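You operate a simulated robot arm through the tools that you are given. There is no shell and no other tool. Be economical: measure what you need, move in short steps, check, and stop when the job is done.

The job below is to be done with a simulated robot arm. You get a single attempt, and the scene is never put back.

## Task
Wipe the oil smear out of the drip tray with the blue pad.
Fine: pull the tray right out and push it shut afterwards; put the pad back. What is to be rubbed or washed off counts as gone when no trace of it is left.

It is judged by the outcome, as a careful person would: the job done as asked, and still so three seconds after it is handed in. It fails if anything else is knocked over, pushed out of place, dropped, spilled or broken.

## Robot
A 6-joint arm with a two-finger parallel gripper, fixed in place. Base frame: the origin is at the foot of the arm, x ahead of it, y to its left, z up. Units: m, degrees, N and s.
With the tool pointing down near the work surface it reaches from about 0.24 to 0.64 m from the base axis. Its first joint turns from -66.0 to 66.0 degrees. Payload 2.7 kg.
Tool frame: the origin (TCP) lies between the finger pads and is the grasp point; the fingertips stand 0.023 m ahead of it; z points along the fingers, y is the line along which they close. The gripper opens to 0.094 m. The fingers are 0.038 m wide and 0.01 m thick; the gripper's body (0.054 by 0.096 m) begins 0.039 m behind the TCP.
Orientation is that of the tool frame in the base frame, as a unit quaternion [w, x, y, z]. With the fingers straight down and closing along the base's y, the tool's x points along the base's -x, its y along +y and its z along -z.

## Interface
- The arm moves only by the tool arm_command. Its arguments are lists of equal length, an entry for each row: "translation": the shift along the tool's x, y, z in units of 25 mm (1.0 is 25 mm), a list of three; "angular": the turn, a rotation vector about the tool's x, y, z in units of 6 degrees (1.0 is 6 degrees), a list of three; "claw": the gripper command, from -1 (shut) to 1 (fully open), values between in proportion. In form: {"translation": [[dx, dy, dz], ...], "angular": [[ax, ay, az], ...], "claw": [claw, ...]}. A call has 1 to 8 rows; each row shifts and turns the commanded pose from where the row before left it, along the tool's axes as they then stand. A call with a number of a shift or a turn outside -1 to 1 is refused whole. Each row takes 0.2 s and may step no farther than 0.05 m and 8.6 degrees from the row before; otherwise, or with a gripper value out of range, the whole call is refused. Where a pose cannot be reached the arm comes as near as it can. A force on the tool above 90 N (or 10 N above the force at the start of the call, whichever is more), or a blocked arm, ends the call early, and 0.2 s more pass. The fingers move at their own pace (about 0.045 m/s each) and stop on an object; they squeeze with about 23 N. The grip force told is the motor's: it shows also when the fingers shut on nothing. Time passes only in rows, and 0.2 s behind the last, so rows that do not move let the fingers close. The reply holds the time, the measured pose of the TCP, the force on the tool along the base axes, the opening and the grip force, in the units named above and with some noise, with the torque about the TCP (base axes, N m) and any sound that the robot's microphone picked up.
- Cameras (640 x 400 px; columns grow to the right, rows downward): "scene" is fixed at [0.0638, -0.4224, 1.4035]; the picture's right is [0.88, -0.48, 0.00], its down [-0.27, -0.50, -0.82] and it looks along [0.40, 0.72, -0.57] (base axes); focal length 372 px, centre (320, 200). "wrist" rides on the gripper at [0.086, 0.016, -0.075] in the tool frame; the picture's right is [-0.18, 0.98, 0.00], its down [-0.58, -0.11, -0.81] and it looks along [-0.79, -0.15, 0.59] (tool axes); focal length 243 px, centre (320, 200).
- get_image(camera): a new picture of that camera. The clock stands still meanwhile.
- measure_at(camera, pixels): there is no depth. For up to 12 entries [column, row, z] of the newest picture of that camera ("zoom" is the newest enlarged one), the place [x, y] in the base frame at which the ray of that pixel passes the height z, good to about 0.002 m. The clock stands still meanwhile.
- zoom(camera, box): a new picture of the part [left, top, right, bottom] of that camera's present view, enlarged. The clock stands still meanwhile.
- hand_in(): hands the job in; it is judged then, once.

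Keep the steps short. Do not move on a guess: measure, check each grasp and each placing, and mend mistakes. In all there are 80 turns and 38 pictures (those below and enlarged ones count). Leave the gripper open and the arm clear of the work at the hand-in unless told otherwise, and finish with a single line.

The tools are called after "Emit:" as name(argument=value, ...) on one line, values as JSON. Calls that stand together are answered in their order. arm_command: Moves the arm, as the interface text tells. Its arguments: {"type":"object","properties":{"translation":{"type":"array","items":{"type":"array","items":{"type":"number"}}},"angular":{"type":"array","items":{"type":"array","items":{"type":"number"}}},"claw":{"type":"array","items":{"type":"number"}}},"required":["translation","angular","claw"]} The other tools are called the same way: get_image (camera) takes a picture; measure_at (camera, pixels) gives the place at which the rays of pixels pass given heights; zoom (camera, box) takes an enlarged picture of a part of a camera's view; hand_in () hands the job in.

At the start:

```text
t: 0.0
position: [0.285, 0.1611, 1.0202]
tool_rot: [0.001, 0.0, 1.0, 0.0]
contact_force: [0.3, 0.2, 0.5]
torque: [0.0, 0.01, -0.02]
gripper_width: 0.094
grasp_force: 0.0
```

scene: 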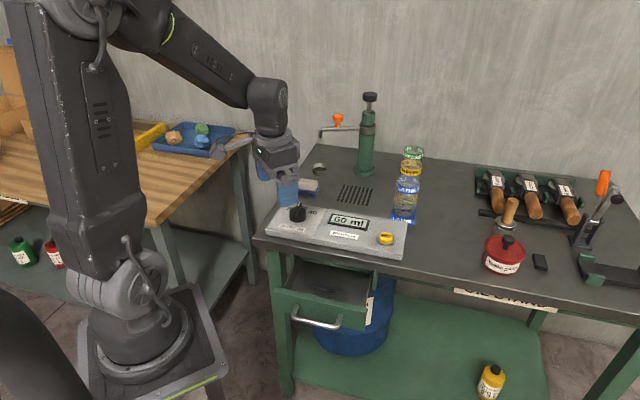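
wrist: 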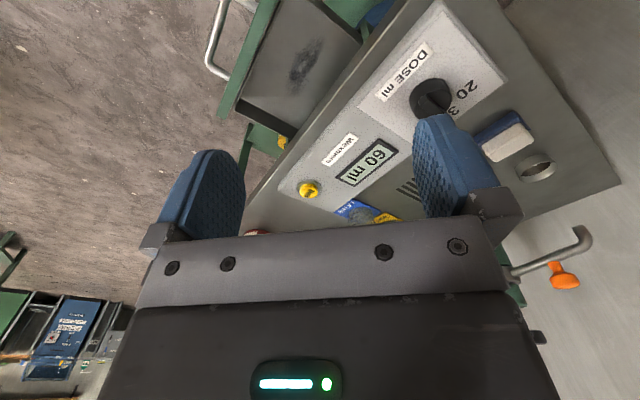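

The tray is partly open under the bench (scene about 330,290), and there is a blue and white pad near (308,187). I'll zoom on both.

Emit:
zoom(camera="scene", box=[240, 150, 440, 275])

Emit:
zoom(camera="scene", box=[240, 230, 420, 343])

Emit:
zoom(camera="wrist", box=[190, 0, 640, 280])

```text
3.20 times, centred on (340, 212) of scene
```

zoom: 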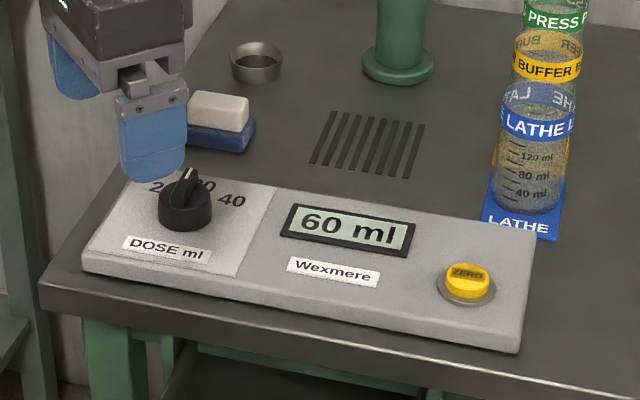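

```text
3.54 times, centred on (330, 286) of scene
```

zoom: 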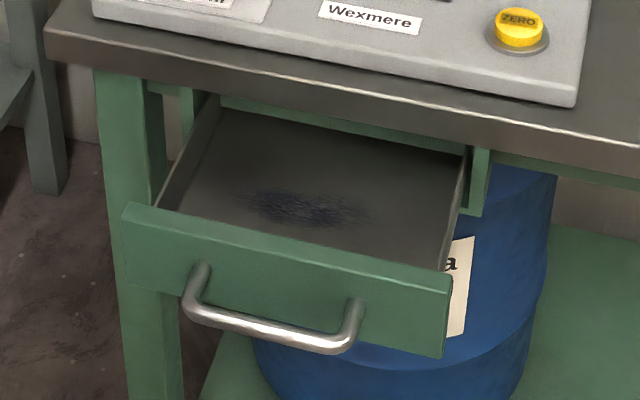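

```text
1.42 times, centred on (415, 140) of wrist
```

zoom: 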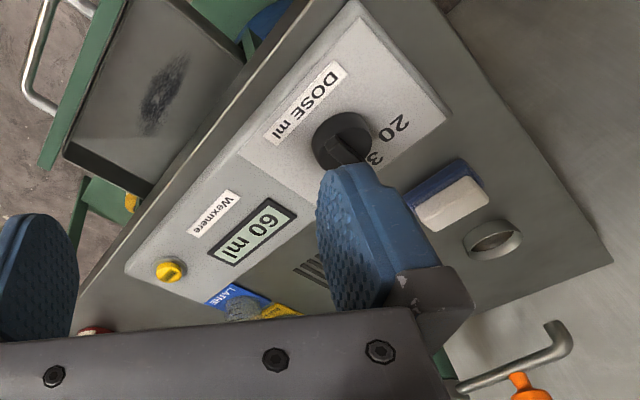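

I'll work out heights by measuring the same features with both cameras: the display corner, the pad and the tray panel's right end.

Emit:
measure_at(camera="scene", pixels=[[331.9, 213.3, 0.7], [331.9, 213.3, 0.8], [331.9, 213.3, 0.9], [299, 186.5, 0.7], [299, 186.5, 0.8], [299, 186.5, 0.9], [366.3, 308.6, 0.6], [366.3, 308.6, 0.7], [366.3, 308.6, 0.8], [315, 191, 0.8], [318, 181, 0.8], [300, 178.5, 0.8]])

Emit:
measure_at(camera="wrist", pixels=[[399.9, 150, 0.7], [399.9, 150, 0.8], [399.9, 150, 0.9], [498, 162, 0.8], [535, 148, 0.8], [521, 123, 0.8], [219, 119, 0.6], [219, 119, 0.7], [219, 119, 0.8], [483, 139, 0.8], [513, 111, 0.8], [303, 62, 0.6]])

```text
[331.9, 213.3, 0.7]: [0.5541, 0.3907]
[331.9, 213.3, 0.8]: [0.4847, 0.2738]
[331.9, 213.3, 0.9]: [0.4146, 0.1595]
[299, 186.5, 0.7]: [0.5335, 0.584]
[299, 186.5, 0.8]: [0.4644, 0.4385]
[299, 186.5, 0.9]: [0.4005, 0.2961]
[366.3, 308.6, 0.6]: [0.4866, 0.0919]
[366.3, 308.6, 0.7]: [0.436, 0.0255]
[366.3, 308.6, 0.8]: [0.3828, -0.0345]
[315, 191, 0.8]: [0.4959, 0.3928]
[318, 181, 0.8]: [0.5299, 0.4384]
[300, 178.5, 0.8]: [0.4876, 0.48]
```

```text
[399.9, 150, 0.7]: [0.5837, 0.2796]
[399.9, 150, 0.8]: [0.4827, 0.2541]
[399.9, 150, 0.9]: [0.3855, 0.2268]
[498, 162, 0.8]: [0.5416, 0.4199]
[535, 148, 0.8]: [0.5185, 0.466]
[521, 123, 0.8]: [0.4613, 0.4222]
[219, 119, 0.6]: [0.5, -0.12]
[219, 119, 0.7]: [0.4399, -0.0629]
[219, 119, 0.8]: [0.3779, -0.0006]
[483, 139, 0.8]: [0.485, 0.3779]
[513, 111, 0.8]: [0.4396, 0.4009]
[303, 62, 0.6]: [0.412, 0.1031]
```

The panel's right top corner comes out near z 0.77 and the bench fixture's top near 0.82. Next I'll measure the tray's panel corners, handle, smear and bench edge.

Emit:
measure_at(camera="scene", pixels=[[274.5, 289, 0.77], [366.3, 308.6, 0.77], [296, 308, 0.72], [340, 317, 0.72], [296, 319, 0.72], [336, 328, 0.72], [326, 288, 0.7], [326, 288, 0.72], [326, 288, 0.74], [253, 237, 0.8], [420, 272, 0.8], [345, 287, 0.72]])

Emit:
measure_at(camera="wrist", pixels=[[303, 62, 0.7], [303, 62, 0.72], [303, 62, 0.74], [219, 119, 0.77], [207, 62, 0.72], [207, 62, 0.68], [227, 78, 0.72], [227, 78, 0.68], [235, 0, 0.72], [428, 0, 0.8], [245, 215, 0.8], [280, 140, 0.72]])

```text
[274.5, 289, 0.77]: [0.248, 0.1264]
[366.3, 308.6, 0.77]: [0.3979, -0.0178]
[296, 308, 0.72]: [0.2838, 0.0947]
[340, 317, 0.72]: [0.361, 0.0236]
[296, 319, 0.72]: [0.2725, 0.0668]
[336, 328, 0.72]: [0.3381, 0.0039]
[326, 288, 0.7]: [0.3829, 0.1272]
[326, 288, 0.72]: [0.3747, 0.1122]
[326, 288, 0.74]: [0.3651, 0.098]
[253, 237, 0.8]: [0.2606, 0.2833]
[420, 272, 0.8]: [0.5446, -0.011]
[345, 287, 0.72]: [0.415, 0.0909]
```

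```text
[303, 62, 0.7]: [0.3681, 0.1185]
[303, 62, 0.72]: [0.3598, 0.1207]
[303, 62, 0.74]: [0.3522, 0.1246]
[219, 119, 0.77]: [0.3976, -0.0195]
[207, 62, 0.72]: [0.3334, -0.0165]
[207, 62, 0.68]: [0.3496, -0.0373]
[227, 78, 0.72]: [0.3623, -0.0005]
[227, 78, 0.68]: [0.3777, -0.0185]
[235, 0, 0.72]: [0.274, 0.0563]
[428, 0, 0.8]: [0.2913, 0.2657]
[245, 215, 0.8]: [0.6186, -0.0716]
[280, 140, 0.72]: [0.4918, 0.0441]
```

The tray slides out along about (-0.71,-0.71). The handle bar is near (0.295,0.026), z 0.735. I'll move above it and then turn so the fingers close along the slide direction.

Emit:
arm_command(translation=[[0, -0.95, 0], [0, -0.95, 0], [0, -0.95, 0.5], [0, -0.95, 0.5], [0, -0.9, 0.5], [-0.1, -0.7, 0.5]], angular=[[0, 0, 0], [0, 0, 0], [0, 0, 0], [0, 0, 0], [0, 0, 0], [0, 0, 0]], claw=[1, 1, 1, 1, 1, 1])

Emit:
arm_command(translation=[[0, 0, 0], [0, 0, 0], [0, 0, 0], [0, 0, 0], [0, 0, 0], [0, 0, 0], [0, 0, 0], [0, 0, 0]], angular=[[0, 0, 0.9375], [0, 0, 0.9375], [0, 0, 0.9375], [0, 0, 0.9375], [0, 0, 0.9375], [0, 0, 0.9375], [0, 0, 0.9375], [0, 0, 0.9375]], claw=[-0.32, -0.32, -0.32, -0.32, -0.32, -0.32, -0.32, -0.32])

Emit:
get_image(camera="wrist")

Emit:
get_image(camera="scene")

```text
t: 1.4
position: [0.2887, 0.026, 0.9717]
tool_rot: [0.001, -0.001, 1.0, 0.001]
contact_force: [-0.1, -0.5, -0.1]
torque: [0.01, 0.0, -0.01]
gripper_width: 0.0941
grasp_force: 0.1
```

```text
t: 3.2
position: [0.2902, 0.026, 0.9699]
tool_rot: [0.001, 0.382, 0.924, 0.001]
contact_force: [-0.4, 1.1, 1.1]
torque: [-0.06, -0.03, 0.0]
gripper_width: 0.032
grasp_force: 0.0
```

```text
32 pictures are left
```

wrist: 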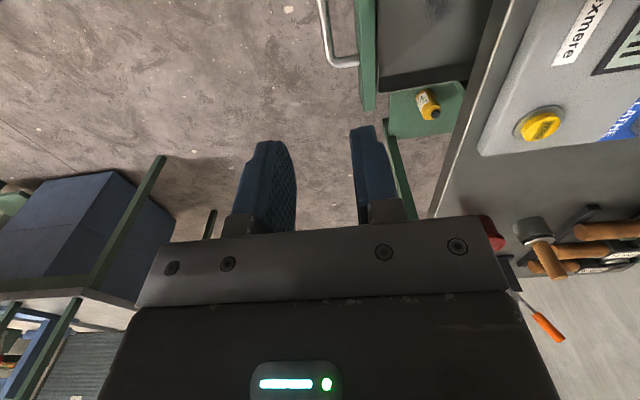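

```text
31 pictures are left
```

scene: 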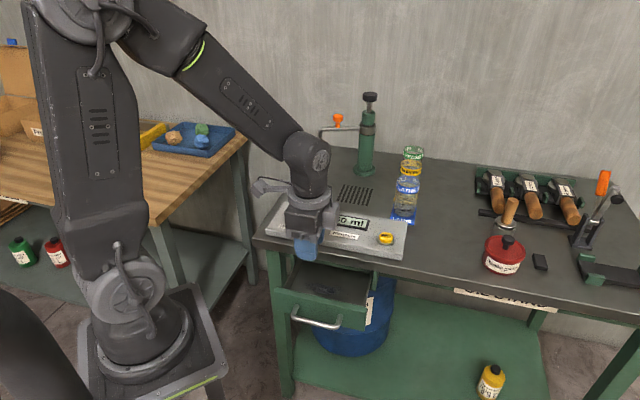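

The tool's turn is right. The handle's right end shows in the wrist view at (335,62), with its post reaching the panel at (360,62). I'll measure this against the scene view.

Emit:
measure_at(camera="wrist", pixels=[[332, 60, 0.72], [332, 60, 0.74], [322, 5, 0.735], [329, 35, 0.735], [360, 62, 0.735], [362, 108, 0.77], [375, 110, 0.77], [362, 40, 0.77], [440, 180, 0.8]])

Emit:
measure_at(camera="scene", pixels=[[338, 327, 0.72], [338, 327, 0.74], [292, 317, 0.735], [315, 323.5, 0.735]])

Emit:
zoom(camera="scene", box=[260, 230, 400, 340])

```text
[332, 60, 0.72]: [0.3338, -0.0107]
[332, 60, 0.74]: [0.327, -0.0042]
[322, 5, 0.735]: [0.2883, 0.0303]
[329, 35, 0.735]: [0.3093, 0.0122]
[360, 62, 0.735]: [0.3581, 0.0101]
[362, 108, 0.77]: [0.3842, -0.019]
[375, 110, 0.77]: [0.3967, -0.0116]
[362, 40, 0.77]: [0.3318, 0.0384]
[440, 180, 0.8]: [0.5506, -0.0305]
```

```text
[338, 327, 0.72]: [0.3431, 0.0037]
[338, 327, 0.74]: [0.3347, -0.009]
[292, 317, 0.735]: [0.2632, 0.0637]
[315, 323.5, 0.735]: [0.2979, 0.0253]
```

```text
3.64 times, centred on (330, 285) of scene
```

zoom: 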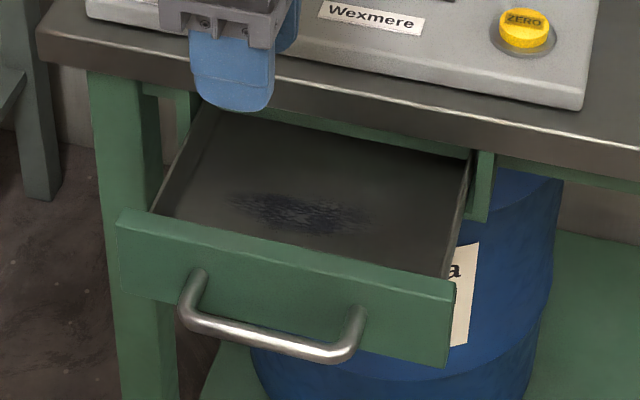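

Both views agree that the bar's axis is at s = 0.227 (inward coordinate) and z 0.735. I'll go down over it in two parts, fingers 32 mm open.

Emit:
arm_command(translation=[[-0.73, 0.14, 1], [0, 0, 1], [0, 0, 1], [0, 0, 1], [0, 0, 1], [0, 0, 1], [0, 0, 1], [0, 0, 0]], angular=[[0, 0, 0], [0, 0, 0], [0, 0, 0], [0, 0, 0], [0, 0, 0], [0, 0, 0], [0, 0, 0], [0, 0, 0]], claw=[-0.32, -0.32, -0.32, -0.32, -0.32, -0.32, -0.32, -0.32])

Emit:
get_image(camera="wrist")

Emit:
zoom(camera="scene", box=[260, 240, 400, 340])

```text
t: 5.0
position: [0.3054, 0.0137, 0.7942]
tool_rot: [0.001, 0.382, 0.924, 0.002]
contact_force: [0.7, -0.2, -0.3]
torque: [0.04, -0.02, 0.03]
gripper_width: 0.032
grasp_force: 0.0
```

```text
29 pictures are left
```

wrist: 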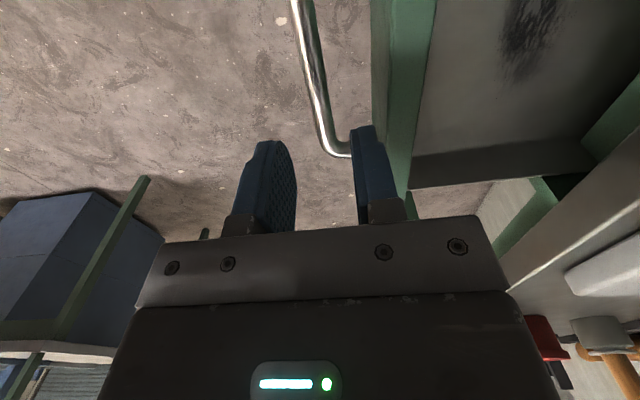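

```text
4.00 times, centred on (330, 290) of scene
```

zoom: 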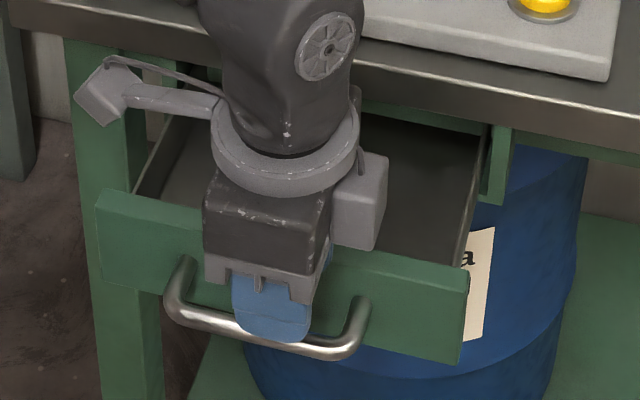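

The bar (column about 322, row 140) lies between the fingertips (270 and 360). I'll go down 46 mm and close.

Emit:
arm_command(translation=[[0, 0.04, 0.62], [0, 0, 0.62], [0, 0, 0.6], [0, 0, 0]], angular=[[0, 0, 0], [0, 0, 0], [0, 0, 0], [0, 0, 0]], claw=[-0.32, -0.32, -0.32, -0.32])

Emit:
arm_command(translation=[[0, 0, 0], [0, 0, 0], [0, 0, 0], [0, 0, 0]], angular=[[0, 0, 0], [0, 0, 0], [0, 0, 0], [0, 0, 0]], claw=[-1, -1, -1, -1])

```text
t: 6.0
position: [0.3068, 0.0147, 0.7498]
tool_rot: [0.0, 0.382, 0.924, 0.0]
contact_force: [0.9, 0.3, -0.3]
torque: [0.03, -0.02, 0.03]
gripper_width: 0.0321
grasp_force: 0.1
```

```text
t: 7.0
position: [0.306, 0.0151, 0.7495]
tool_rot: [-0.001, 0.379, 0.925, 0.002]
contact_force: [1.9, -2.0, -5.8]
torque: [-0.03, -0.04, 1.76]
gripper_width: 0.0118
grasp_force: 45.8
```

The fingers hold the bar at 11.8 mm. I'll pull outward gently.

Emit:
arm_command(translation=[[0, -0.4, 0], [0, -0.4, 0], [0, -0.4, 0], [0, 0, 0]], angular=[[0, 0, 0], [0, 0, 0], [0, 0, 0], [0, 0, 0]], claw=[-1, -1, -1, -1])

```text
t: 8.0
position: [0.2862, -0.0048, 0.7493]
tool_rot: [0.004, 0.381, 0.924, 0.003]
contact_force: [10.7, -11.5, 25.4]
torque: [0.08, 0.09, 1.69]
gripper_width: 0.0118
grasp_force: 45.2
```

The tray moved 28 mm. There is a side force, so I'll correct slightly toward +u and up, and go on.

Emit:
arm_command(translation=[[-0.04, -0.4, -0.06], [-0.02, -0.4, 0], [-0.02, -0.4, 0], [0, 0, 0]], angular=[[0, 0, 0], [0, 0, 0], [0, 0, 0], [0, 0, 0]], claw=[-1, -1, -1, -1])

Emit:
get_image(camera="scene")

```text
t: 9.0
position: [0.2634, -0.0279, 0.7499]
tool_rot: [-0.001, 0.38, 0.925, 0.0]
contact_force: [-0.2, -1.2, -9.6]
torque: [-0.25, -0.29, 1.83]
gripper_width: 0.0117
grasp_force: 44.7
```

```text
27 pictures are left
```

scene: 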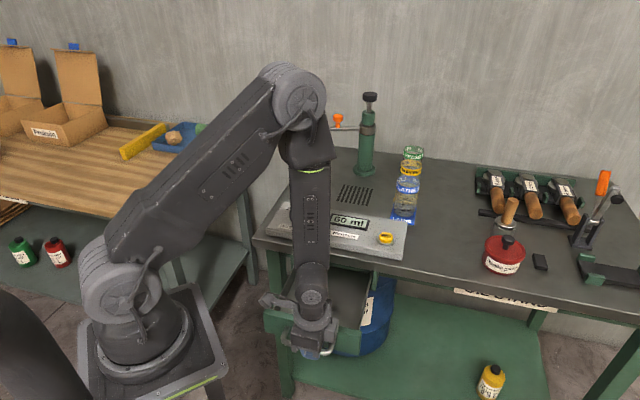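

60 mm out so far and force is low. I'll pull another 25 mm.

Emit:
arm_command(translation=[[-0.02, -0.35, 0], [-0.02, -0.35, 0], [-0.02, -0.35, 0], [0, 0, 0]], angular=[[0, 0, 0], [0, 0, 0], [0, 0, 0], [0, 0, 0]], claw=[-1, -1, -1, -1])

```text
t: 9.8
position: [0.2576, -0.0406, 0.752]
tool_rot: [0.004, 0.376, 0.926, 0.009]
contact_force: [7.9, 20.5, -12.4]
torque: [0.14, -0.26, -0.09]
gripper_width: 0.0116
grasp_force: 45.1
stopped in row 4: the force on the tool passed its limit at 98 N (the readings are from after the stop); the commanded pose is now the measured one
```

Force limit reached, so the tray is probably at its stop. I'll let go, rise and look.

Emit:
arm_command(translation=[[0, 0, 0], [0, 0, 0], [0, 0, 0], [0, 0, -0.8], [0, 0, -1], [0, 0, -1], [0, 0, -1], [0, 0, -1]], angular=[[0, 0, 0], [0, 0, 0], [0, 0, 0], [0, 0, 0], [0, 0, 0], [0, 0, 0], [0, 0, 0], [0, 0, 0]], claw=[-0.32, -0.32, -0.32, -0.32, -0.32, -0.32, -0.32, -0.32])

Emit:
get_image(camera="wrist")

Emit:
zoom(camera="scene", box=[220, 210, 440, 348])

```text
t: 11.6
position: [0.2526, -0.0453, 0.8715]
tool_rot: [0.005, 0.377, 0.926, 0.007]
contact_force: [0.1, -0.6, -1.4]
torque: [0.0, -0.01, 0.02]
gripper_width: 0.0319
grasp_force: 0.1
```

```text
26 pictures are left
```

wrist: 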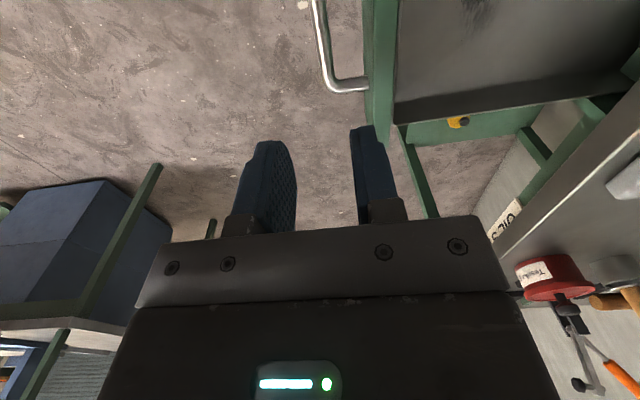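

```text
2.90 times, centred on (330, 279) of scene
```

zoom: 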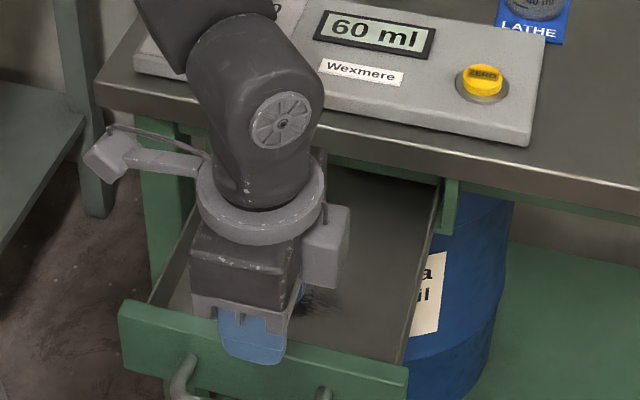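

The tray is about 75 mm further out and nothing was disturbed. Next I rise, turn back and go look closely at the pad.

Emit:
arm_command(translation=[[0, 0, -0.8], [0, 0, -0.8], [0, 0, -0.8], [0, 0, -0.8], [0, 0, -0.8], [0, 0, -0.8], [0, 0, 0], [0, 0, 0]], angular=[[0, 0, -1], [0, 0, -1], [0, 0, -1], [0, 0, -1], [0, 0, -1], [0, 0, -1], [0, 0, -1], [0, 0, -1]], claw=[0, 0, 0, 0, 0.5, 0.5, 0.5, 0.5])

Emit:
arm_command(translation=[[0, 0, 0], [0, 0, 0], [0, 0, 0], [0, 0, 0], [0, 0, 0]], angular=[[0, 0, -1], [0, 0, -1], [0, 0, -1], [0, 0, -1], [0, 0, -1]], claw=[0.5, 0.5, 0.5, 0.5, 0.5])

```text
t: 13.4
position: [0.2525, -0.0454, 0.993]
tool_rot: [0.008, -0.033, 0.999, 0.005]
contact_force: [0.4, 0.2, 0.1]
torque: [-0.01, 0.04, -0.02]
gripper_width: 0.0705
grasp_force: 0.0
```

```text
t: 14.6
position: [0.252, -0.0439, 0.9917]
tool_rot: [0.009, -0.291, 0.957, 0.003]
contact_force: [0.0, -0.6, 0.0]
torque: [0.02, 0.0, -0.02]
gripper_width: 0.0703
grasp_force: 0.1
```

Yaw is about +34° now. I'll move over toward the pad at the same height and look.

Emit:
arm_command(translation=[[-0.75, 0.96, 0], [-0.75, 0.96, 0], [-0.75, 0.96, 0], [-0.75, 0.96, 0], [-0.75, 0.96, 0], [-0.75, 0.96, 0], [-0.75, 0.96, 0], [-0.75, 0.96, 0]], angular=[[0, 0, 0], [0, 0, 0], [0, 0, 0], [0, 0, 0], [0, 0, 0], [0, 0, 0], [0, 0, 0], [0, 0, 0]], claw=[0.5, 0.5, 0.5, 0.5, 0.5, 0.5, 0.5, 0.5])

Emit:
arm_command(translation=[[-0.75, 0.96, 0], [-0.75, 0.96, 0], [-0.75, 0.96, 0], [-0.75, 0.96, 0], [0, 0, 0]], angular=[[0, 0, 0], [0, 0, 0], [0, 0, 0], [0, 0, 0], [0, 0, 0]], claw=[0.5, 0.5, 0.5, 0.5, 0.5])

Emit:
get_image(camera="wrist")

Emit:
get_image(camera="scene")

```text
t: 16.4
position: [0.2691, 0.2014, 0.9951]
tool_rot: [0.009, -0.289, 0.957, 0.004]
contact_force: [0.4, 0.0, -0.8]
torque: [0.0, 0.02, 0.02]
gripper_width: 0.0705
grasp_force: 0.1
```

```text
t: 17.6
position: [0.2799, 0.3181, 0.9967]
tool_rot: [0.008, -0.29, 0.957, 0.004]
contact_force: [0.1, 0.8, -0.8]
torque: [0.01, 0.01, 0.03]
gripper_width: 0.0706
grasp_force: 0.1
```

```text
24 pictures are left
```

wrist: 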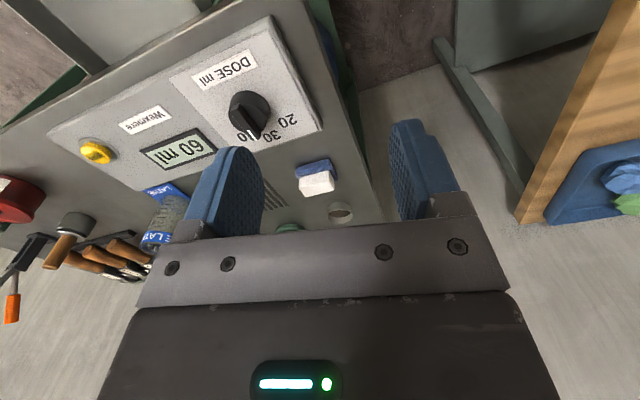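

```text
23 pictures are left
```

scene: 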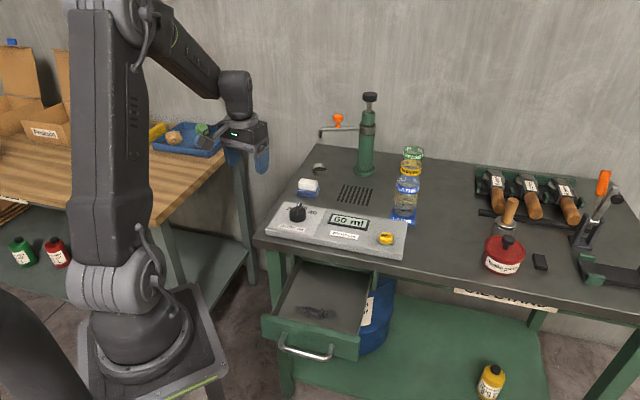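

Now the pad is clear: wrist (316,176), scene (308,187). I'll zoom on it from both.

Emit:
zoom(camera="wrist", box=[280, 145, 360, 225])

Emit:
zoom(camera="scene", box=[285, 165, 333, 205])

Emit:
zoom(camera="scene", box=[250, 255, 390, 365])

```text
5.00 times, centred on (320, 185) of wrist
```

zoom: 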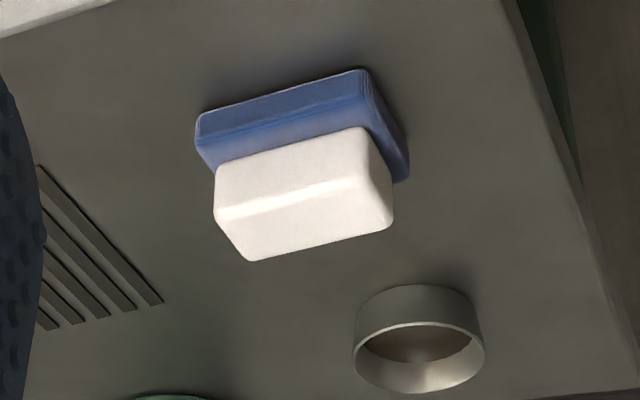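

```text
10.00 times, centred on (309, 185) of scene
```

zoom: 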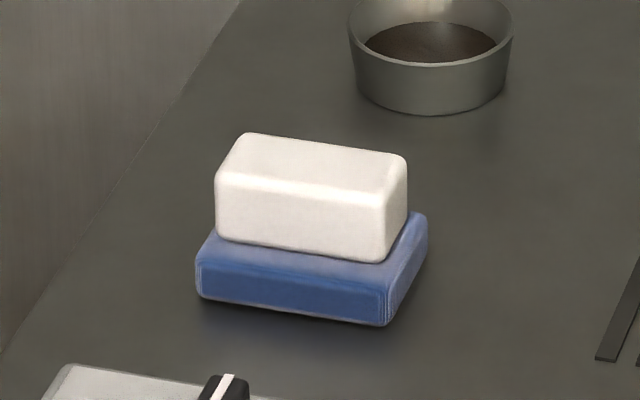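

```text
3.64 times, centred on (320, 310) of scene
```

zoom: 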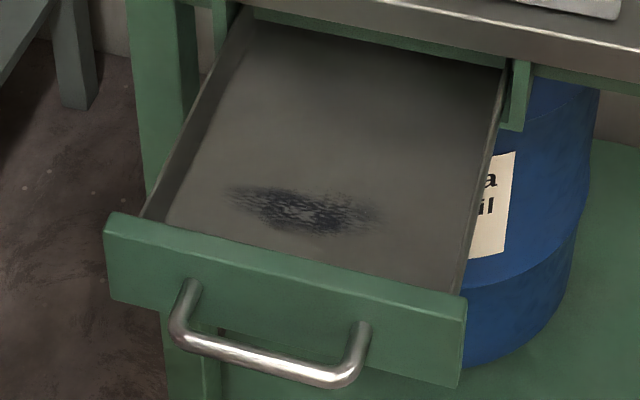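

The pad is a blue slab with a white grip block on top. I'll measure corners from both cameras for height, size and angle.

Emit:
measure_at(camera="scene", pixels=[[315.8, 197.6, 0.78], [315.8, 197.6, 0.8], [298.6, 182.8, 0.84], [298.6, 182.8, 0.86], [315.5, 185, 0.84], [315.5, 185, 0.86], [301.3, 178.3, 0.84], [317.7, 180.7, 0.84], [296.7, 194.5, 0.8], [320, 187, 0.8]])

Emit:
measure_at(camera="wrist", pixels=[[296, 167.6, 0.78], [296, 167.6, 0.8], [329, 181, 0.84], [329, 181, 0.86], [299.2, 188.4, 0.84], [299.2, 188.4, 0.86], [334.4, 190.2, 0.84], [306, 197.2, 0.84], [328, 158.8, 0.8], [337.5, 181, 0.8]])

```text
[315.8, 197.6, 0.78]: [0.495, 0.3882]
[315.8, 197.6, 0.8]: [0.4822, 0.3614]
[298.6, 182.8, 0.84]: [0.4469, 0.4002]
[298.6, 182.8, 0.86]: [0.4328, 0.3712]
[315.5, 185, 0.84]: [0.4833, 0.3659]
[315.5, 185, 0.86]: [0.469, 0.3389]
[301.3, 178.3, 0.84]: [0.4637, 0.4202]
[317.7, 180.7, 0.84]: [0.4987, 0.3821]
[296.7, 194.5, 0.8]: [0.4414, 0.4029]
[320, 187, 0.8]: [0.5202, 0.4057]
```

```text
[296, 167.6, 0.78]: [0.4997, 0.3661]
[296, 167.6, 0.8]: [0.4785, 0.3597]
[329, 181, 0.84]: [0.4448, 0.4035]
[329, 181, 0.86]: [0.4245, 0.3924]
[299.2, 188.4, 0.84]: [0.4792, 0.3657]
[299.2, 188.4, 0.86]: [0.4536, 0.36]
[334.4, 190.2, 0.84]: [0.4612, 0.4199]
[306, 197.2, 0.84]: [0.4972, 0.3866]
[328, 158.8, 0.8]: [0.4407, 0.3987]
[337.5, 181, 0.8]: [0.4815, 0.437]
```

Pad: bench z is 0.80, the pad's top is 0.84, the grip block is 50 x 25 mm centred at (0.472,0.393), and its long side runs at -45°. Before going there I'll check where the pump and its crank stand.

Emit:
measure_at(camera="scene", pixels=[[362, 174, 0.8], [321, 136, 0.9], [321, 136, 0.95], [338, 120, 0.95], [338, 120, 1.0], [319, 170, 0.8], [298, 219, 0.82]])

Emit:
arm_command(translation=[[0, 0, 0], [0, 0, 0]], angular=[[0, 0.08, -0.94], [0, 0.08, -0.94]], claw=[0.6, 0.6])

```text
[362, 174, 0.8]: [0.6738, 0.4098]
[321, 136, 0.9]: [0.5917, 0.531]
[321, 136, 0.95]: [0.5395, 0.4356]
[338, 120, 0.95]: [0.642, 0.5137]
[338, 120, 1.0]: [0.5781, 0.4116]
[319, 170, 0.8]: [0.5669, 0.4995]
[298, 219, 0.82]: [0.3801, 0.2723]
```

```text
t: 18.2
position: [0.2782, 0.3187, 0.9971]
tool_rot: [0.0, -0.383, 0.924, 0.0]
contact_force: [0.5, 0.3, -0.5]
torque: [0.03, -0.01, 0.01]
gripper_width: 0.0752
grasp_force: 0.0
```

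The crank end seems to be about 85 mm behind the pad at z about 0.95. I'll zoom there before choosing the approach.

Emit:
zoom(camera="scene", box=[285, 80, 415, 210])

Emit:
arm_command(translation=[[0.3, 0, 0], [0.3, 0, 0], [0, 0, 0], [0, 0, 0], [0, 0, 0], [0, 0, 0], [0, 0, 0], [0, 0, 0]], angular=[[0, 0, 1], [0, 0, 1], [0, 0, 1], [0, 0, 1], [0, 0, 1], [0, 0, 1], [0, 0, 1], [0, 0, 1]], claw=[0.2, 0.2, 0.2, 0.2, 0.2, 0.2, 0.2, 0.2])

Emit:
get_image(camera="wrist")

```text
3.08 times, centred on (350, 145) of scene
```

zoom: 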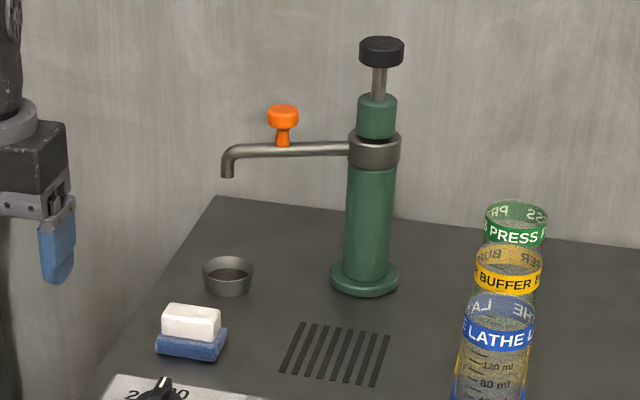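

```text
t: 20.0
position: [0.2676, 0.31, 0.998]
tool_rot: [0.0, 0.027, 1.0, 0.0]
contact_force: [0.8, -0.6, 0.5]
torque: [0.0, -0.01, -0.03]
gripper_width: 0.0565
grasp_force: 0.1
```

```text
18 pictures are left
```

wrist: 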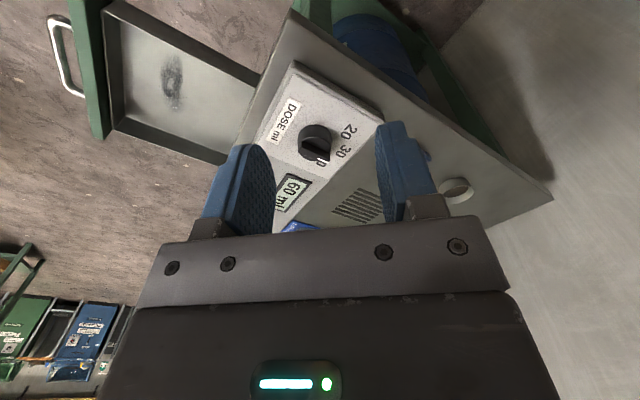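

The "crank" is a dispenser spout ending over the ring, well behind the pad (about 0.14 m), so it's clear. I'll turn to -45° so the fingers close over the block's 25 mm side, then move above it.

Emit:
arm_command(translation=[[0, 0, 0], [0, 0, 0], [0, 0, 0], [0, 0, 0], [0, 0, 0], [0, 0, 0], [0, 0, 0], [0, 0, 0]], angular=[[0, 0, 1], [0, 0, 1], [0, 0, 1], [0, 0, 1], [0, 0, 1], [0, 0, 1], [0, 0, 0.98], [0, 0, 0]], claw=[0.06, 0.06, 0.06, 0.06, 0.06, 0.06, 0.06, 0.06])

Emit:
arm_command(translation=[[-0.5, 0.95, 0], [-0.5, 0.95, 0], [-0.5, 0.95, 0], [-0.5, 0.95, 0], [-0.5, 0.95, 0], [-0.5, 0.95, 0], [-0.43, 0.95, 0.4], [0, 0.95, 0.6]], angular=[[0, 0, 0], [0, 0, 0], [0, 0, 0], [0, 0, 0], [0, 0, 0], [0, 0, 0], [0, 0, 0], [0, 0, 0]], claw=[0.06, 0.06, 0.06, 0.06, 0.06, 0.06, 0.06, 0.06])

```text
t: 21.8
position: [0.268, 0.3107, 0.9977]
tool_rot: [0.0, 0.382, 0.924, 0.001]
contact_force: [-0.1, 0.0, -0.9]
torque: [-0.01, 0.01, -0.03]
gripper_width: 0.0499
grasp_force: 0.0
```

```text
t: 23.6
position: [0.4651, 0.3861, 0.9728]
tool_rot: [0.0, 0.382, 0.924, 0.0]
contact_force: [0.8, -0.4, -0.2]
torque: [0.01, 0.0, -0.01]
gripper_width: 0.05
grasp_force: 0.0
```

Small correction of 10 mm inward, then down to z about 0.90, and a check.

Emit:
arm_command(translation=[[0, 0.4, 0.7], [0, 0, 0.7], [0, 0, 0.7], [0, 0, 0.7], [0, 0, 0]], angular=[[0, 0, 0], [0, 0, 0], [0, 0, 0], [0, 0, 0], [0, 0, 0]], claw=[0.06, 0.06, 0.06, 0.06, 0.06])

Emit:
get_image(camera="wrist")

Emit:
zoom(camera="scene", box=[265, 130, 365, 210])

```text
t: 24.8
position: [0.4698, 0.3907, 0.9007]
tool_rot: [0.0, 0.382, 0.924, 0.001]
contact_force: [-0.6, -0.1, 0.4]
torque: [0.0, 0.0, 0.0]
gripper_width: 0.0498
grasp_force: 0.1
```

```text
17 pictures are left
```

wrist: 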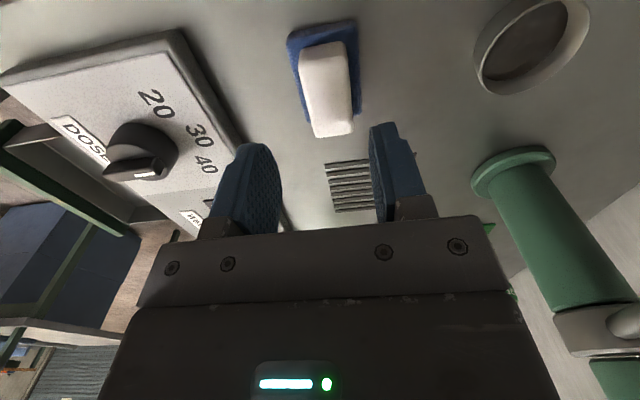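

```text
5.00 times, centred on (315, 170) of scene
```

zoom: 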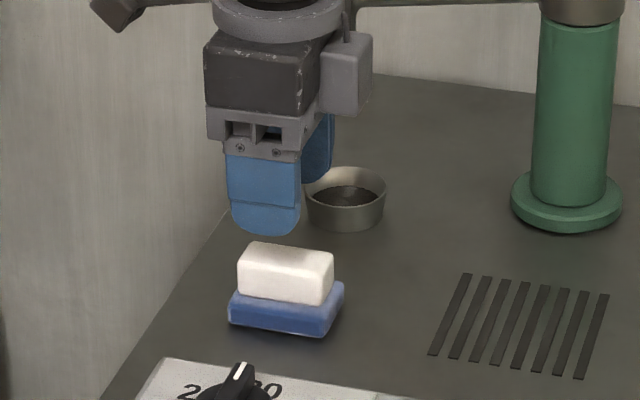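

I'll check the block's top centre with this close view.

Emit:
measure_at(camera="wrist", pixels=[[301, 58, 0.84], [343, 53, 0.84], [354, 124, 0.84], [313, 128, 0.84], [288, 40, 0.8], [356, 22, 0.8], [220, 180, 0.82], [187, 45, 0.82]])

Emit:
zoom(camera="wrist", box=[270, 5, 390, 155])

```text
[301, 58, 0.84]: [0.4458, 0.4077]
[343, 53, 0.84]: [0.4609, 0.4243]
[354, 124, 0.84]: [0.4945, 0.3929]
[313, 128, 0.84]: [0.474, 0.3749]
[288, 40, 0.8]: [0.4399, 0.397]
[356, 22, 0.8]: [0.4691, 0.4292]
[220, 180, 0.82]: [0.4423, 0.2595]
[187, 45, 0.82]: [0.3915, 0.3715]
```

```text
2.67 times, centred on (330, 80) of wrist
```

zoom: 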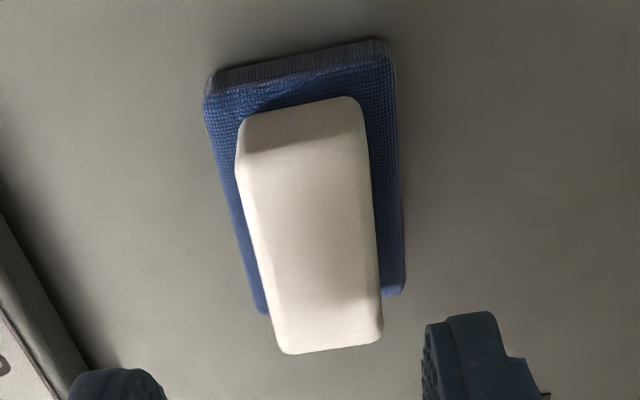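

The block is centred within about 3 mm. I'll correct, go down to TCP z 0.843 and close.

Emit:
arm_command(translation=[[0, 0.14, 0.5], [0, 0, 0.6], [0, 0, 0.6], [0, 0, 0.6], [0, 0, 0]], angular=[[0, 0, 0], [0, 0, 0], [0, 0, 0], [0, 0, 0], [0, 0, 0]], claw=[0.06, 0.06, 0.06, 0.06, 0.06])

Emit:
arm_command(translation=[[0, 0, 0], [0, 0, 0], [0, 0, 0], [0, 0, 0]], angular=[[0, 0, 0], [0, 0, 0], [0, 0, 0], [0, 0, 0]], claw=[-1, -1, -1, -1])

```text
t: 26.0
position: [0.474, 0.3943, 0.844]
tool_rot: [0.0, 0.382, 0.924, 0.001]
contact_force: [0.4, 0.0, -0.2]
torque: [-0.01, -0.02, -0.01]
gripper_width: 0.05
grasp_force: 0.0
```

```text
t: 27.0
position: [0.4734, 0.3935, 0.8436]
tool_rot: [0.001, 0.382, 0.924, 0.001]
contact_force: [-0.7, 0.4, -0.3]
torque: [0.01, 0.02, 0.03]
gripper_width: 0.0272
grasp_force: 22.9
```

Held at 27 mm. The place to return it to is TCP (0.4734,0.3935,0.8436). I'll lift and check.

Emit:
arm_command(translation=[[0, 0, -0.5], [0, 0, -0.9], [0, 0, -0.9], [0, 0, -0.9], [0, 0, -0.9], [0, 0, 0]], angular=[[0, 0, 0], [0, 0, 0], [0, 0, 0], [0, 0, 0], [0, 0, 0], [0, 0, 0]], claw=[-1, -1, -1, -1, -1, -1])

Emit:
get_image(camera="wrist")

Emit:
get_image(camera="scene")

```text
t: 28.4
position: [0.4734, 0.394, 0.9471]
tool_rot: [0.0, 0.382, 0.924, 0.001]
contact_force: [-0.6, -0.5, -0.7]
torque: [0.0, -0.02, 0.0]
gripper_width: 0.0274
grasp_force: 23.0
```

```text
14 pictures are left
```

wrist: 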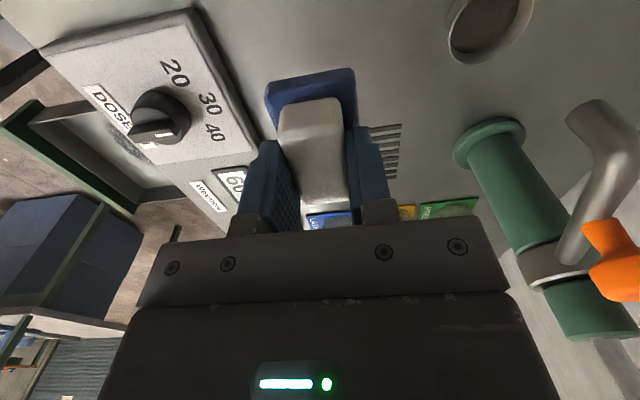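

```text
13 pictures are left
```

scene: 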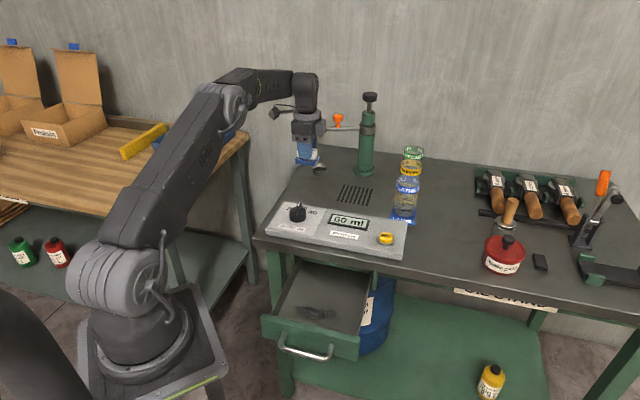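

The blue slab comes up with the block, so it's one piece. Next I measure the smear's extent and the tray's inside in its pulled-out place (scene view).

Emit:
measure_at(camera="scene", pixels=[[293.9, 306.7, 0.71], [338.7, 316, 0.71], [311.8, 305.9, 0.71], [318.6, 320.4, 0.71], [261.8, 314.1, 0.77], [359.8, 336.6, 0.77], [277.4, 316, 0.71], [354, 332, 0.76], [271, 313.5, 0.765], [368, 275, 0.765], [301, 262, 0.765]])

Emit:
zoom(camera="scene", box=[255, 255, 385, 365])

```text
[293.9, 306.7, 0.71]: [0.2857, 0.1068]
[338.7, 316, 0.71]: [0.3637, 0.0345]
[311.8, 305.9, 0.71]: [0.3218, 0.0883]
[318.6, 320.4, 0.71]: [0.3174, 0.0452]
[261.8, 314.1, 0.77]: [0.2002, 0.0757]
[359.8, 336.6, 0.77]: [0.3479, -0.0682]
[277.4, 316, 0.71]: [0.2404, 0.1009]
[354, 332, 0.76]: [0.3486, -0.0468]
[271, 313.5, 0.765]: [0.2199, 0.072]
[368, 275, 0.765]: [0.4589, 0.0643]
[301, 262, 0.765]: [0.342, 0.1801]
```

```text
3.64 times, centred on (320, 310) of scene
```

zoom: 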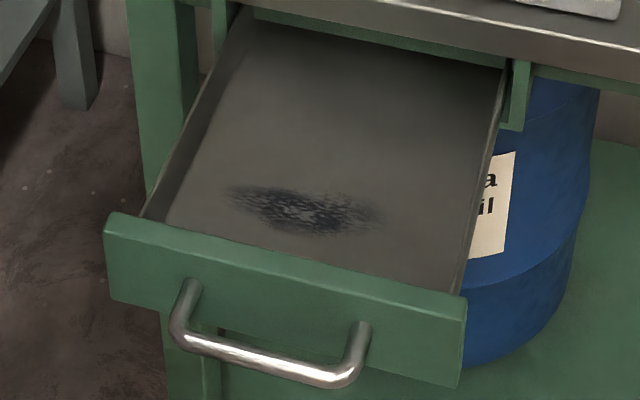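

The smear covers u 0.126–0.233 and s 0.255–0.292 (u is rightward along the bench edge, s is inward). The bench edge is at s 0.384 and the panel's inner face at 0.213, so there's room. I'll carry the pad over at this height.

Emit:
arm_command(translation=[[-0.354, -0.974, -0.1], [-0.354, -0.974, -0.1], [-0.354, -0.974, 0], [-0.354, -0.974, 0], [-0.354, -0.974, 0], [-0.354, -0.974, 0], [-0.354, -0.974, 0], [0, 0, 0]], angular=[[0, 0, 0], [0, 0, 0], [0, 0, 0], [0, 0, 0], [0, 0, 0], [0, 0, 0], [0, 0, 0], [0, 0, 0]], claw=[-1, -1, -1, -1, -1, -1, -1, -1])

Emit:
arm_command(translation=[[-0.354, -0.974, 0], [-0.354, -0.974, 0], [-0.354, -0.974, 0], [-0.354, -0.974, 0], [-0.354, -0.974, 0], [-0.354, -0.974, 0], [-0.354, -0.974, 0], [0, 0, 0]], angular=[[0, 0, 0], [0, 0, 0], [0, 0, 0], [0, 0, 0], [0, 0, 0], [0, 0, 0], [0, 0, 0], [0, 0, 0]], claw=[-1, -1, -1, -1, -1, -1, -1, -1])

Emit:
get_image(camera="wrist")

```text
t: 30.2
position: [0.3986, 0.2316, 0.9519]
tool_rot: [0.001, 0.382, 0.924, 0.0]
contact_force: [-0.7, -0.3, 0.2]
torque: [-0.01, 0.01, 0.0]
gripper_width: 0.0269
grasp_force: 23.1
```

```text
t: 32.0
position: [0.3223, 0.0664, 0.9527]
tool_rot: [0.001, 0.383, 0.924, 0.001]
contact_force: [0.4, 0.8, -0.5]
torque: [0.02, 0.03, 0.02]
gripper_width: 0.0272
grasp_force: 23.0
```

```text
11 pictures are left
```

wrist: 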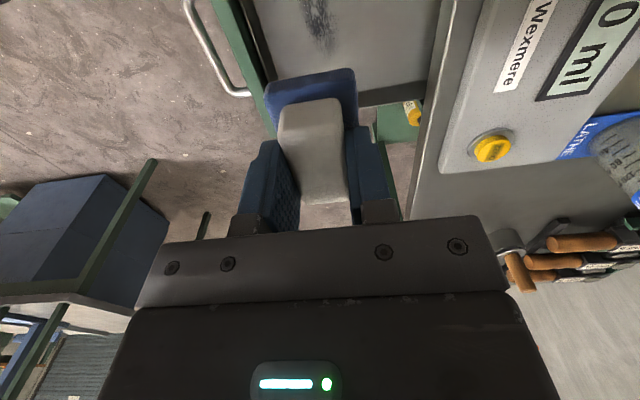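

The smear's right end shows at wrist (325,48), which lets me check the floor height against the scene value.

Emit:
measure_at(camera="wrist", pixels=[[325, 50, 0.7], [325, 50, 0.71], [325, 50, 0.72], [302, 10, 0.71], [332, 10, 0.71], [263, 50, 0.71], [357, 90, 0.71], [360, 106, 0.71], [275, 80, 0.71], [432, 80, 0.8]])

Emit:
measure_at(camera="scene", pixels=[[338.7, 316, 0.7], [338.7, 316, 0.71], [338.7, 316, 0.72]])

```text
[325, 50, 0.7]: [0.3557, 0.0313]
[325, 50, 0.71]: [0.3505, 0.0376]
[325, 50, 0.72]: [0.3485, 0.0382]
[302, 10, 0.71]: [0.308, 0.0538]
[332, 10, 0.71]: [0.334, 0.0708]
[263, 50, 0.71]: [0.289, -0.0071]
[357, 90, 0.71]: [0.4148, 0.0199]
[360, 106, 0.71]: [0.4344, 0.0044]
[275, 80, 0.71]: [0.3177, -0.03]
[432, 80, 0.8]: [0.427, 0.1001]
```

```text
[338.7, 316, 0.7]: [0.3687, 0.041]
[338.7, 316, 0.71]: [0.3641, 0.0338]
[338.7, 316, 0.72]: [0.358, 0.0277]
```

The values agree: floor about 0.71, smear centred under the pad. I'll go down to TCP z 0.775.

Emit:
arm_command(translation=[[0, 0, 1], [0, 0, 1], [0, 0, 1], [0, 0, 1], [0, 0, 1], [0, 0, 1], [0, 0, 1], [0, 0, 0]], angular=[[0, 0, 0], [0, 0, 0], [0, 0, 0], [0, 0, 0], [0, 0, 0], [0, 0, 0], [0, 0, 0], [0, 0, 0]], claw=[-1, -1, -1, -1, -1, -1, -1, -1])

Emit:
zoom(camera="scene", box=[240, 230, 400, 350])

```text
t: 33.8
position: [0.3206, 0.0642, 0.7762]
tool_rot: [0.001, 0.382, 0.924, 0.0]
contact_force: [1.3, -0.4, -0.2]
torque: [0.01, 0.0, -0.03]
gripper_width: 0.0273
grasp_force: 23.4
```

```text
3.33 times, centred on (320, 290) of scene
```

zoom: 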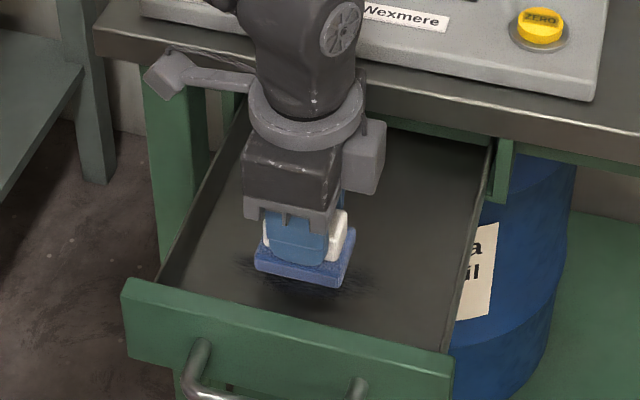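

There's clear room inside the tray. I'll lower in small steps until the pad touches.

Emit:
arm_command(translation=[[0, 0, 0.3], [0, 0, 0.3], [0, 0, 0]], angular=[[0, 0, 0], [0, 0, 0], [0, 0, 0]], claw=[-1, -1, -1])

Emit:
arm_command(translation=[[0, 0, 0.15], [0, 0, 0]], angular=[[0, 0, 0], [0, 0, 0]], claw=[-1, -1])

```text
t: 34.6
position: [0.3207, 0.0664, 0.7625]
tool_rot: [0.0, 0.382, 0.924, 0.001]
contact_force: [0.5, -0.4, 0.0]
torque: [0.02, 0.02, 0.02]
gripper_width: 0.0272
grasp_force: 22.9
```

```text
t: 35.2
position: [0.3214, 0.0657, 0.7594]
tool_rot: [0.001, 0.382, 0.924, 0.0]
contact_force: [0.1, 0.6, -0.7]
torque: [0.0, 0.01, -0.04]
gripper_width: 0.0272
grasp_force: 23.5
```

No contact yet at 0.759; I go on down.

Emit:
arm_command(translation=[[0, 0, 0.15], [0, 0, 0]], angular=[[0, 0, 0], [0, 0, 0]], claw=[-1, -1])

Emit:
arm_command(translation=[[0, 0, 0.1], [0, 0, 0]], angular=[[0, 0, 0], [0, 0, 0]], claw=[-1, -1])

```text
t: 35.8
position: [0.3224, 0.0665, 0.7543]
tool_rot: [0.001, 0.382, 0.924, 0.002]
contact_force: [-1.3, 1.5, 18.1]
torque: [-0.01, 0.0, 0.01]
gripper_width: 0.0274
grasp_force: 23.2
```

```text
t: 36.4
position: [0.3226, 0.0661, 0.7518]
tool_rot: [0.002, 0.382, 0.924, 0.001]
contact_force: [3.9, -2.2, 16.7]
torque: [-0.09, -0.01, 0.02]
gripper_width: 0.0274
grasp_force: 22.9
```

Contact at about 17 N. First strokes along the smear: left 40 mm, then right 85 mm in small steps.

Emit:
arm_command(translation=[[0.55, 0, 0], [0.55, 0, 0], [0.5, 0, 0], [-0.55, 0, 0], [-0.55, 0, 0], [-0.5, 0, 0], [-0.55, 0, 0], [-0.55, 0, 0]], angular=[[0, 0, 0], [0, 0, 0], [0, 0, 0], [0, 0, 0], [0, 0, 0], [0, 0, 0], [0, 0, 0], [0, 0, 0]], claw=[-1, -1, -1, -1, -1, -1, -1, -1])

```text
t: 38.2
position: [0.3409, 0.0464, 0.7524]
tool_rot: [0.0, 0.382, 0.924, 0.001]
contact_force: [0.2, 0.1, -0.8]
torque: [0.0, 0.0, 0.0]
gripper_width: 0.027
grasp_force: 22.9
```

Pressure fell to zero, so the pad likely settled in the grip. I'll lower a little to restore it.

Emit:
arm_command(translation=[[0, 0, 0.1], [0, 0, 0]], angular=[[0, 0, 0], [0, 0, 0]], claw=[-1, -1])

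```text
t: 38.8
position: [0.3422, 0.0467, 0.7512]
tool_rot: [0.003, 0.382, 0.924, 0.002]
contact_force: [1.1, -1.1, 26.5]
torque: [-0.05, 0.13, 0.04]
gripper_width: 0.0273
grasp_force: 22.9
```

26 N now. Long strokes left and right on this line.

Emit:
arm_command(translation=[[-0.5, 0, 0], [0.6, 0, 0], [0.6, 0, 0], [0.6, 0, 0], [0.6, 0, 0], [0.6, 0, 0], [0, 0, 0]], angular=[[0, 0, 0], [0, 0, 0], [0, 0, 0], [0, 0, 0], [0, 0, 0], [0, 0, 0], [0, 0, 0]], claw=[-1, -1, -1, -1, -1, -1, -1])

Emit:
arm_command(translation=[[0, 0.3, 0], [0, 0.3, 0], [-0.6, 0, 0], [-0.6, 0, 0], [-0.6, 0, 0], [-0.6, 0, 0], [-0.6, 0, 0], [0, 0, 0]], angular=[[0, 0, 0], [0, 0, 0], [0, 0, 0], [0, 0, 0], [0, 0, 0], [0, 0, 0], [0, 0, 0], [0, 0, 0]], claw=[-1, -1, -1, -1, -1, -1, -1, -1])

```text
t: 40.4
position: [0.2966, 0.0934, 0.7493]
tool_rot: [0.002, 0.383, 0.924, 0.003]
contact_force: [10.5, -8.6, 47.5]
torque: [-0.32, -0.09, 0.01]
gripper_width: 0.0271
grasp_force: 23.2
```

```text
t: 42.2
position: [0.3623, 0.0509, 0.7505]
tool_rot: [0.004, 0.382, 0.924, 0.002]
contact_force: [-11.0, 10.0, 61.0]
torque: [0.29, 0.92, -0.04]
gripper_width: 0.0272
grasp_force: 23.3
```

Pressure has crept up to 61 N, so I'll ease up 1 mm and do the near line (s about 0.255).

Emit:
arm_command(translation=[[0, 0, -0.05], [0.5, 0, 0], [0, -0.5, 0], [0, -0.5, 0], [0, -0.5, 0], [0, 0, 0]], angular=[[0, 0, 0], [0, 0, 0], [0, 0, 0], [0, 0, 0], [0, 0, 0], [0, 0, 0]], claw=[-1, -1, -1, -1, -1, -1])

Emit:
arm_command(translation=[[-0.5, 0, 0], [0.6, 0, 0], [0.6, 0, 0], [0.6, 0, 0], [0.6, 0, 0], [0.6, 0, 0], [0, 0, 0]], angular=[[0, 0, 0], [0, 0, 0], [0, 0, 0], [0, 0, 0], [0, 0, 0], [0, 0, 0], [0, 0, 0]], claw=[-1, -1, -1, -1, -1, -1, -1])

```text
t: 43.6
position: [0.3244, 0.0321, 0.7518]
tool_rot: [0.0, 0.382, 0.924, 0.0]
contact_force: [0.5, 0.5, 0.5]
torque: [0.01, 0.02, 0.0]
gripper_width: 0.027
grasp_force: 22.6
```

```text
t: 45.2
position: [0.2811, 0.0763, 0.7507]
tool_rot: [0.001, 0.382, 0.924, 0.002]
contact_force: [8.0, -6.7, 38.3]
torque: [-0.25, -0.04, -0.01]
gripper_width: 0.0275
grasp_force: 22.5
```

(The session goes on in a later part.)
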